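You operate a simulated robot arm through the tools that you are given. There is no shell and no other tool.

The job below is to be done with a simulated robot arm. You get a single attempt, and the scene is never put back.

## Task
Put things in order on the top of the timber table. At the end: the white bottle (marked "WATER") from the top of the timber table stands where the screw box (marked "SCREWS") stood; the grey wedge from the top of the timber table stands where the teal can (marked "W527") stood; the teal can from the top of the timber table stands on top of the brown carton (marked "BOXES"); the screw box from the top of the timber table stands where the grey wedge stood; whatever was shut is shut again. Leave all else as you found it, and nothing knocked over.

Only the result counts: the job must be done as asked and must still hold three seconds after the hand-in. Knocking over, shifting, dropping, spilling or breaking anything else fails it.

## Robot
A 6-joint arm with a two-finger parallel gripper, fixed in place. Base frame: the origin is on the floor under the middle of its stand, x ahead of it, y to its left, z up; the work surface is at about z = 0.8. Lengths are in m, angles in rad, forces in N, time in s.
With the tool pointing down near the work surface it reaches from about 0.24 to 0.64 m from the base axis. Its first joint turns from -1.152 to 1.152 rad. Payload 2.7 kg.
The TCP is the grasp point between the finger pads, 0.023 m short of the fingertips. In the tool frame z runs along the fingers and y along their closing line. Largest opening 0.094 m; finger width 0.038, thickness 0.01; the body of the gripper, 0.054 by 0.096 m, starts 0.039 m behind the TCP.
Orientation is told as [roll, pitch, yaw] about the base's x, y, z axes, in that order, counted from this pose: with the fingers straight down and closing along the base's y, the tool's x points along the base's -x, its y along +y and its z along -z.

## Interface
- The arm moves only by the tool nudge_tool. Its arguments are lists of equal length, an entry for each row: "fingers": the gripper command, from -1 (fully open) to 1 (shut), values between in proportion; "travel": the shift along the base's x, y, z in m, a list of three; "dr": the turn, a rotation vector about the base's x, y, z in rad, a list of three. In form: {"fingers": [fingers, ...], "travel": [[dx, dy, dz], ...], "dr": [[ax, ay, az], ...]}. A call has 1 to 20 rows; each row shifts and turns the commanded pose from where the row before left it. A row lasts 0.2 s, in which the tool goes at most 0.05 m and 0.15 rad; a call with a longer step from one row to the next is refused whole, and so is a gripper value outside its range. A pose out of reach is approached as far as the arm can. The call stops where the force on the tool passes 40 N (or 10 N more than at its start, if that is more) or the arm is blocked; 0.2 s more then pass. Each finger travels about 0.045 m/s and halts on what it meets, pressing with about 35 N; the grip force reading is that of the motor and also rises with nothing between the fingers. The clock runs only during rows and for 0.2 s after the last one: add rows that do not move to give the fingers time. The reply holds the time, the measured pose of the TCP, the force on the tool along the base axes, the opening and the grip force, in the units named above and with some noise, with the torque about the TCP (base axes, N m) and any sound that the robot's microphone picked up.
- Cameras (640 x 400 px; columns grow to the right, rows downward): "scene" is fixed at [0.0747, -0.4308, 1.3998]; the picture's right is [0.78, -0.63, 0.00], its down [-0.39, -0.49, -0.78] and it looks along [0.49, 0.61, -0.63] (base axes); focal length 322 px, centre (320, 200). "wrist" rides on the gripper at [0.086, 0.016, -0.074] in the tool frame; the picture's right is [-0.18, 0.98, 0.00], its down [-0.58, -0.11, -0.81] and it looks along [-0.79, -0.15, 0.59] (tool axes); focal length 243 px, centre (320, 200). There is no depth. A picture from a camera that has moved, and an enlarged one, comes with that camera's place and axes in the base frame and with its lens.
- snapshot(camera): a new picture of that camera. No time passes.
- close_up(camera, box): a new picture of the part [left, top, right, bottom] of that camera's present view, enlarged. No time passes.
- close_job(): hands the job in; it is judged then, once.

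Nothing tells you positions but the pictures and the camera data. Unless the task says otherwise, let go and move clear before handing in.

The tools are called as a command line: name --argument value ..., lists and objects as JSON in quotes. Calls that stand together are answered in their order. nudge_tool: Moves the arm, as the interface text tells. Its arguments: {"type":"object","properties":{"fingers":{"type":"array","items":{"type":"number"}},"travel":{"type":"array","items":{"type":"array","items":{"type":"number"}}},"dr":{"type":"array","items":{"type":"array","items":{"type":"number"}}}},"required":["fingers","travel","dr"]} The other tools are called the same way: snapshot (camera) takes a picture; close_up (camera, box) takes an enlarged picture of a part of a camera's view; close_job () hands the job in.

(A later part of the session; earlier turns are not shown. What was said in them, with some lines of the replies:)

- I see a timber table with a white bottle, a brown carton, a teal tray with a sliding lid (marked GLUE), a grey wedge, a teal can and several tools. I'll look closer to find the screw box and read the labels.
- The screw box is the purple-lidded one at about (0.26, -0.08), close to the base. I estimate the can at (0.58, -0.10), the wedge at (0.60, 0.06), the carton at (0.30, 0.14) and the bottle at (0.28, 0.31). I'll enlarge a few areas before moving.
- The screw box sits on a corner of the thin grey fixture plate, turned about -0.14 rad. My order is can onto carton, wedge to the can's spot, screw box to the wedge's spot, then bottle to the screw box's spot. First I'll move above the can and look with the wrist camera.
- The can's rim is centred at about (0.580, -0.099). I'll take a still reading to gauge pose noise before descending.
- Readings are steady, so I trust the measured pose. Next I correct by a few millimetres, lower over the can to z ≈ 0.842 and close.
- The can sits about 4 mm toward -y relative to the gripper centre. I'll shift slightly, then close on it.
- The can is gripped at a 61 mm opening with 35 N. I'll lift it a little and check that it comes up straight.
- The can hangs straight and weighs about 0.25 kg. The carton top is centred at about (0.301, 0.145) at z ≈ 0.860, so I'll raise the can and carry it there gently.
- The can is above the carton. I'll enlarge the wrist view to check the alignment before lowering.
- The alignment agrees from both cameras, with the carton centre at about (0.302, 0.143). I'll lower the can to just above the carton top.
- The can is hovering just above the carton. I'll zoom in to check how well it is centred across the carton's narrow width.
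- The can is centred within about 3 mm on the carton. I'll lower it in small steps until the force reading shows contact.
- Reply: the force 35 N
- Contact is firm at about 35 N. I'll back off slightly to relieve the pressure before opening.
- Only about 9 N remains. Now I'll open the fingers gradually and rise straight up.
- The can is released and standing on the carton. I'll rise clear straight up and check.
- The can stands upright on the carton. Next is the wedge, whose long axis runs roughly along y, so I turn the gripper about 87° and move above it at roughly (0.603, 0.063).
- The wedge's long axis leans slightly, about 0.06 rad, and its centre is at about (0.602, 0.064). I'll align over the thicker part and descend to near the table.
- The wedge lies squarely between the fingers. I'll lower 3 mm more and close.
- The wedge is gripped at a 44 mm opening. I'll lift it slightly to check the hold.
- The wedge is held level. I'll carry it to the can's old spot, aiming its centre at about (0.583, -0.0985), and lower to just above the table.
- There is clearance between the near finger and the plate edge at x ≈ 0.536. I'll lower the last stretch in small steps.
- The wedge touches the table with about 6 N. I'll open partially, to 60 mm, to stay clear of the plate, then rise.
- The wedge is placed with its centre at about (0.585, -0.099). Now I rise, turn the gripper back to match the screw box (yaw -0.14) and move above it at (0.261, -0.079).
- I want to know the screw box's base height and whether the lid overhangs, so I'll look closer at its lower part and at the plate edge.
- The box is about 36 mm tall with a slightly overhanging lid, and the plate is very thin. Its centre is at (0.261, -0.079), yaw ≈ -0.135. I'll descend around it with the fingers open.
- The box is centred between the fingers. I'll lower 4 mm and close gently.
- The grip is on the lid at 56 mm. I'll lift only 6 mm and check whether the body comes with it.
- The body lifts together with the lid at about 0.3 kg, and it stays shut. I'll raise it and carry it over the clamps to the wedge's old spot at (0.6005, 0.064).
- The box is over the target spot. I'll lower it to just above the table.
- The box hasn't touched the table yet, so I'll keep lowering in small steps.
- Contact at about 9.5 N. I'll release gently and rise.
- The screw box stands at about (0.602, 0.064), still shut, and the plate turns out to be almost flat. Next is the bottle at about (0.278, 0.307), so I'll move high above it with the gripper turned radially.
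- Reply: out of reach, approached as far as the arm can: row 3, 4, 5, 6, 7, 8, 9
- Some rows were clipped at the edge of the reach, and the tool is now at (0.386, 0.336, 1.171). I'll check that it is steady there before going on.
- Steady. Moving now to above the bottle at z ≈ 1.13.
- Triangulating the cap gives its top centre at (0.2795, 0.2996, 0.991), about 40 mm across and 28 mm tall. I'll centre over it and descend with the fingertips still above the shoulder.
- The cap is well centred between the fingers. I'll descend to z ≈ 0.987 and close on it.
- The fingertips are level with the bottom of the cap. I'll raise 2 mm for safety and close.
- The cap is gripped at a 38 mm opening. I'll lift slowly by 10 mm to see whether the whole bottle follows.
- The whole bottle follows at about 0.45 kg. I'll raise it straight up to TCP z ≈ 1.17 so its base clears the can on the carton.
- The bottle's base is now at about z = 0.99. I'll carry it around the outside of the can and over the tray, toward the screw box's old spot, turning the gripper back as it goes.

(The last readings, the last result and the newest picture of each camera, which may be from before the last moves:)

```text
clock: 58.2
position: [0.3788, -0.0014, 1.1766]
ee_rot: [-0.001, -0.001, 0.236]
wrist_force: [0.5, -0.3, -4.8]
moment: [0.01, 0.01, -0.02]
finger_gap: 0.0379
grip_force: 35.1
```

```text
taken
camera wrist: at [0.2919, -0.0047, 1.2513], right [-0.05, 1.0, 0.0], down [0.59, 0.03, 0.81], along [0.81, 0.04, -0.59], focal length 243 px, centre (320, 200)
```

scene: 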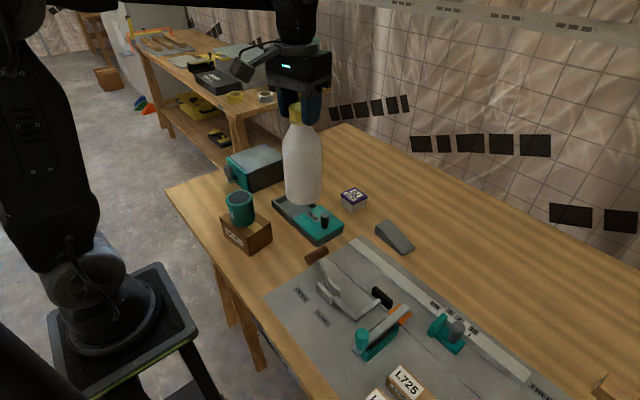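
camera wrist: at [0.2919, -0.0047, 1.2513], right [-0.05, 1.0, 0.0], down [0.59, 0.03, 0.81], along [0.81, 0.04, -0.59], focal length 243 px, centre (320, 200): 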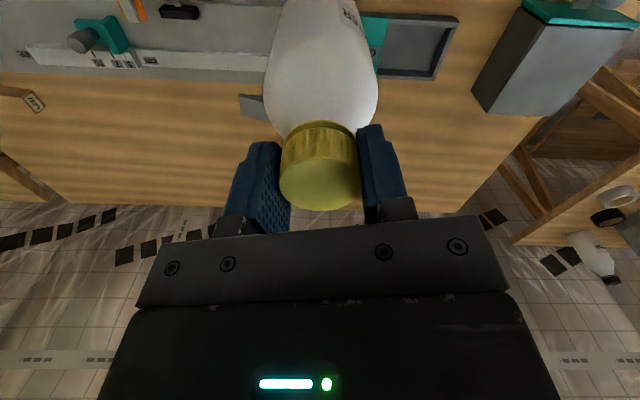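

So far so good. Now moving to above the screw box's old spot at (0.262, -0.079).

nudge_tool --fingers '[1, 1, 1, 1, 1, 1, 1]' --travel '[[-0.02336, -0.01552, 0], [-0.02336, -0.01552, 0], [-0.02336, -0.01552, 0], [-0.02336, -0.01552, 0], [-0.02336, -0.01552, 0], [0, 0, 0], [0, 0, 0]]' --dr '[[0, 0, -0.06], [0, 0, -0.06], [0, 0, -0.06], [0, 0, -0.06], [0, 0, -0.06], [0, 0, 0], [0, 0, 0]]'

snapshot --camera "scene"

snapshot --camera "wrist"

```text
clock: 59.8
position: [0.2629, -0.0787, 1.1747]
ee_rot: [0.0, 0.0, -0.066]
wrist_force: [0.6, -0.1, -4.5]
moment: [0.02, 0.03, -0.01]
finger_gap: 0.0382
grip_force: 35.1
```

```text
taken
```

scene: 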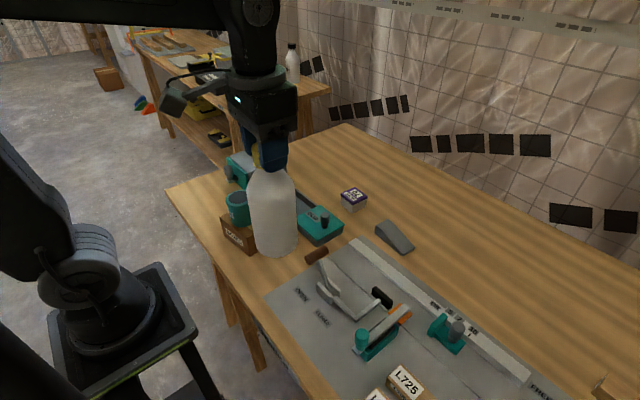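

```text
taken
camera wrist: at [0.1779, -0.0568, 1.2495], right [0.25, 0.97, 0.0], down [0.57, -0.15, 0.81], along [0.78, -0.2, -0.59], focal length 243 px, centre (320, 200)
```

wrist: 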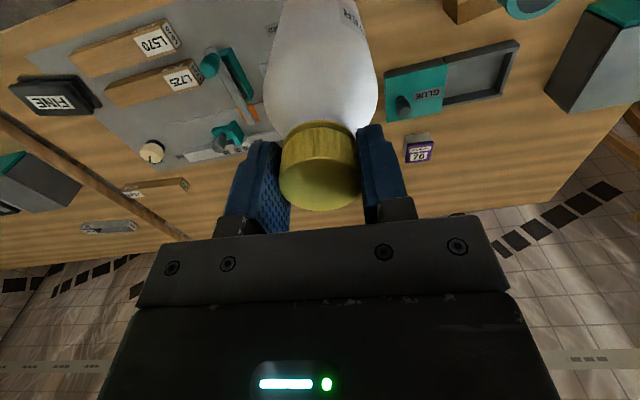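

The bottle hangs above the target. It should clear the clamp handle (near end x ≈ 0.327) by about 25 mm. I'll lower it most of the way.

nudge_tool --fingers '[1, 1, 1, 1, 1, 1, 1]' --travel '[[-0.001, 0, -0.03], [0, 0, -0.035], [0, 0, -0.035], [0, 0, -0.035], [0, 0, -0.025], [0, 0, -0.01], [0, 0, 0]]' --dr '[[0, 0, 0], [0, 0, 0], [0, 0, 0], [0, 0, 0], [0, 0, 0], [0, 0, 0], [0, 0, 0]]'

close_up --camera "scene" --box '[220, 200, 348, 330]'

snapshot --camera "wrist"

```text
clock: 61.4
position: [0.2596, -0.0786, 1.0036]
ee_rot: [0.0, -0.001, -0.067]
wrist_force: [0.5, -0.7, -5.3]
moment: [-0.03, 0.04, -0.02]
finger_gap: 0.0378
grip_force: 35.1
```

```text
3.08 times, centred on (284, 265) of scene
camera zoom: at [0.0747, -0.4308, 1.3998], right [0.78, -0.63, 0.0], down [-0.39, -0.49, -0.78], along [0.49, 0.61, -0.63], focal length 992 px, centre (431, 0)
```

zoom: 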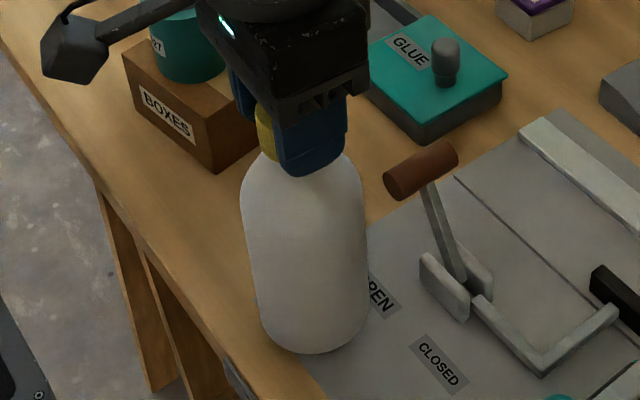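

```text
taken
camera wrist: at [0.1751, -0.0555, 1.0789], right [0.25, 0.97, 0.0], down [0.57, -0.15, 0.81], along [0.78, -0.2, -0.59], focal length 243 px, centre (320, 200)
```

wrist: 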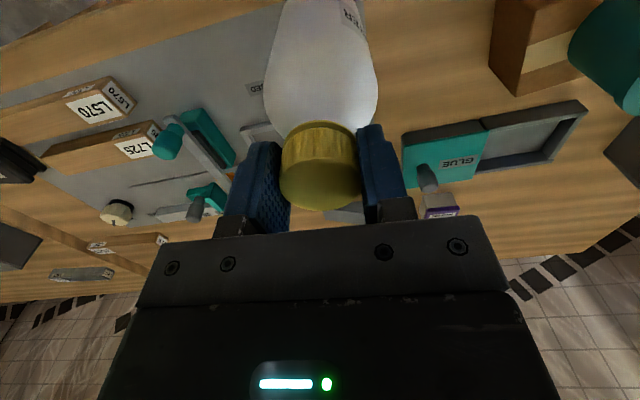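

The bottle's base is about 15 mm above the plate and clear of the clamp. I'll lower it in decreasing steps.

nudge_tool --fingers '[1, 1, 1, 1]' --travel '[[0.001, 0, -0.006], [0, 0, -0.005], [0, 0, -0.002], [0, 0, 0]]' --dr '[[0, 0, 0], [0, 0, 0], [0, 0, 0], [0, 0, 0]]'

```text
clock: 62.4
position: [0.2625, -0.0796, 0.9907]
ee_rot: [0.001, 0.001, -0.066]
wrist_force: [0.2, 0.4, -4.9]
moment: [-0.01, 0.03, 0.0]
finger_gap: 0.038
grip_force: 35.0
```

nudge_tool --fingers '[1, 1]' --travel '[[0, 0, -0.002], [0, 0, 0]]' --dr '[[0, 0, 0], [0, 0, 0]]'

```text
clock: 63.0
position: [0.2625, -0.0782, 0.9883]
ee_rot: [0.0, 0.001, -0.064]
wrist_force: [-1.0, -1.9, 0.0]
moment: [-0.05, 0.05, -0.02]
finger_gap: 0.038
grip_force: 34.7
```

The weight has come off, so the bottle is touching. One more small step will seat it.

nudge_tool --fingers '[1, 1]' --travel '[[0, 0, -0.0006], [0, 0, 0]]' --dr '[[0, 0, 0], [0, 0, 0]]'

close_up --camera "scene" --box '[220, 200, 348, 330]'

```text
clock: 63.6
position: [0.2622, -0.0785, 0.9878]
ee_rot: [-0.002, -0.001, -0.063]
wrist_force: [-4.5, 0.0, 14.2]
moment: [0.05, 0.15, 0.03]
finger_gap: 0.0382
grip_force: 35.1
```

```text
3.08 times, centred on (284, 265) of scene
camera zoom: at [0.0744, -0.4307, 1.3998], right [0.78, -0.63, 0.0], down [-0.39, -0.49, -0.78], along [0.49, 0.61, -0.63], focal length 992 px, centre (431, 0)
```

zoom: 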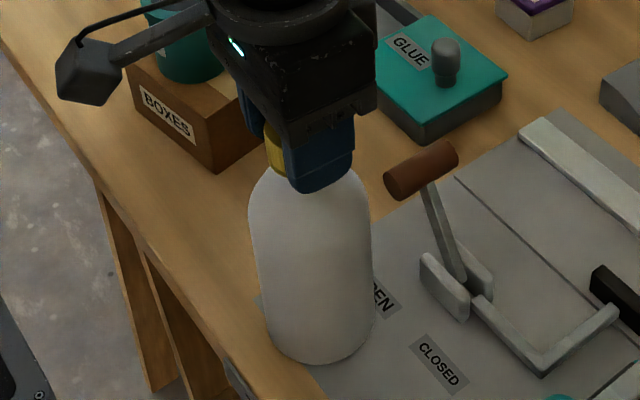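

The bottle is seated. I'll open the fingers gradually, then rise straight up.

nudge_tool --fingers '[0.1, -0.05, -0.3, -0.6, -0.8, -0.8]' --travel '[[0, 0, 0], [0, 0, 0], [0, 0, 0], [0, 0, 0], [0, 0, 0], [0, 0, 0]]' --dr '[[0, 0, 0], [0, 0, 0], [0, 0, 0], [0, 0, 0], [0, 0, 0], [0, 0, 0]]'

snapshot --camera "wrist"

```text
clock: 65.0
position: [0.2623, -0.0796, 0.9881]
ee_rot: [-0.002, 0.002, -0.066]
wrist_force: [-0.9, 0.1, -0.6]
moment: [-0.01, -0.01, 0.03]
finger_gap: 0.0847
grip_force: 0.1
```

```text
taken
camera wrist: at [0.1779, -0.0567, 1.0633], right [0.25, 0.97, 0.0], down [0.57, -0.15, 0.81], along [0.78, -0.2, -0.59], focal length 243 px, centre (320, 200)
```

wrist: 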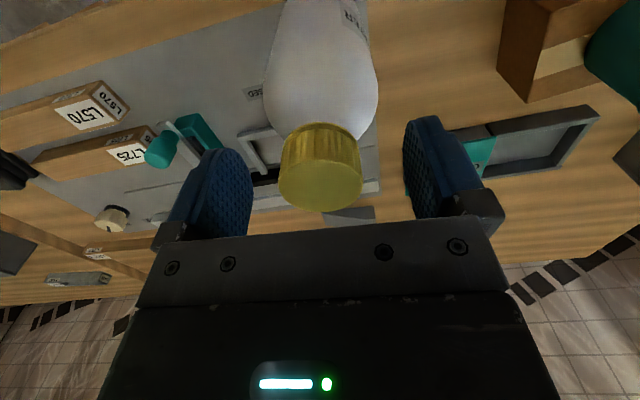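

The fingers are clear of the cap and the bottle stands. Now I rise and move the arm away to check the whole scene.

nudge_tool --fingers '[-0.8, -0.8, -0.8, -0.8, -0.8, -0.8, -0.8, -0.8, -0.8]' --travel '[[0, 0, 0.015], [0, 0, 0.035], [0, 0, 0.04], [0, 0, 0.04], [0.03, 0.02, 0], [0.04, 0.02, 0], [0.04, 0.02, 0], [0, 0, 0], [0, 0, 0]]' --dr '[[0, 0, 0], [0, 0, 0], [0, 0, 0], [0, 0, 0], [0, 0, 0], [0, 0, 0], [0, 0, 0], [0, 0, 0], [0, 0, 0]]'

snapshot --camera "scene"

snapshot --camera "wrist"

close_up --camera "scene" --box '[180, 170, 430, 326]'

```text
clock: 67.0
position: [0.3714, -0.0195, 1.1199]
ee_rot: [-0.002, 0.0, -0.066]
wrist_force: [-0.3, -1.0, -0.3]
moment: [-0.03, -0.03, 0.03]
finger_gap: 0.0847
grip_force: 0.1
```

```text
taken
```

scene: 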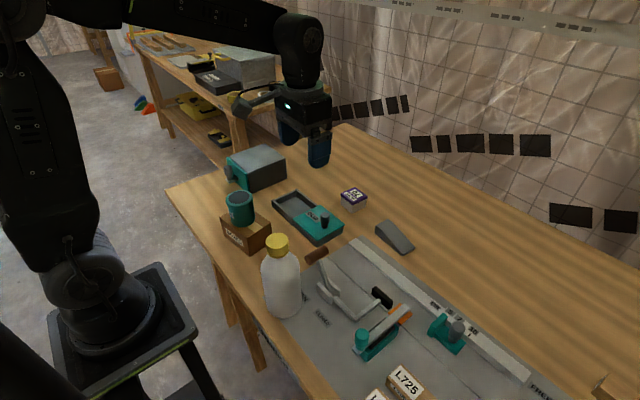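

```text
taken
camera wrist: at [0.2865, 0.0027, 1.1938], right [0.25, 0.97, 0.0], down [0.57, -0.15, 0.81], along [0.78, -0.2, -0.59], focal length 243 px, centre (320, 200)
```

wrist: 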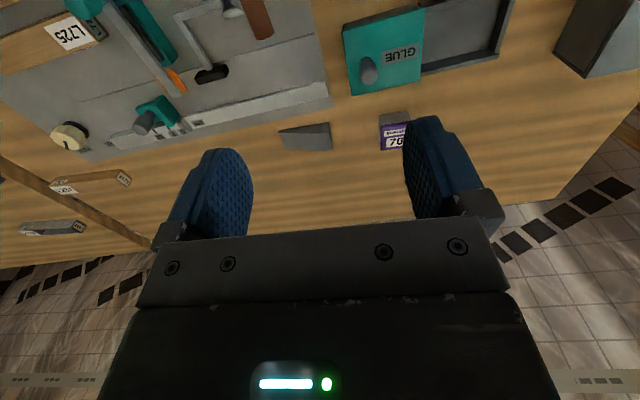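

```text
2.56 times, centred on (305, 248) of scene
camera zoom: at [0.0747, -0.4308, 1.3998], right [0.78, -0.63, 0.0], down [-0.39, -0.49, -0.78], along [0.49, 0.61, -0.63], focal length 826 px, centre (358, 77)
```

zoom: 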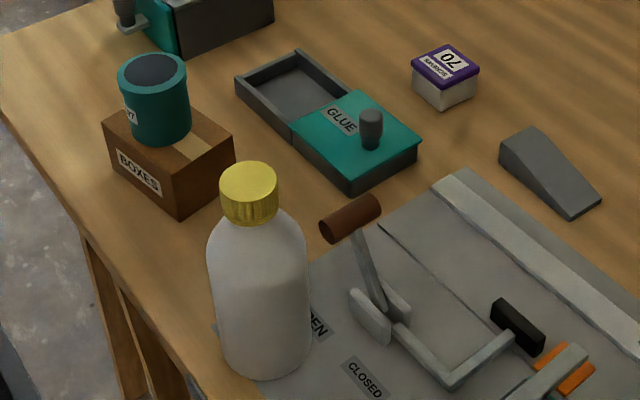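

Everything is in place: the can stands on the carton, the wedge is at the can's old spot, and the screw box is shut at the wedge's old spot. The bottle stands upright at the screw box's old spot. Nothing else has visibly moved and the gripper is empty and clear, so I'll hand in.

close_job

```text
The job is handed in.
```

The job is handed in, and in the last pictures all four objects were upright and in the places you asked for. I don't have the judging result.

| Object | Now stands | Estimated offset |
|---|---|---|
| Teal can "W527" | on top of the "BOXES" carton | about 3 mm from the carton's centre |
| Grey wedge | where the teal can stood | about 3 mm |
| Screw box "SCREWS" | where the grey wedge stood | about 2 mm |
| White bottle "WATER" | where the screw box stood | up to about 5 mm |

The offsets come from the camera pictures and the arm's position readings, so they are estimates.

- **Shut items:** the screw box stayed closed while I moved it, and I opened nothing else. The "GLUE" tray was already half open and I left it that way.
- **Everything else:** nothing else had visibly moved. The gripper is empty and clear of the objects.
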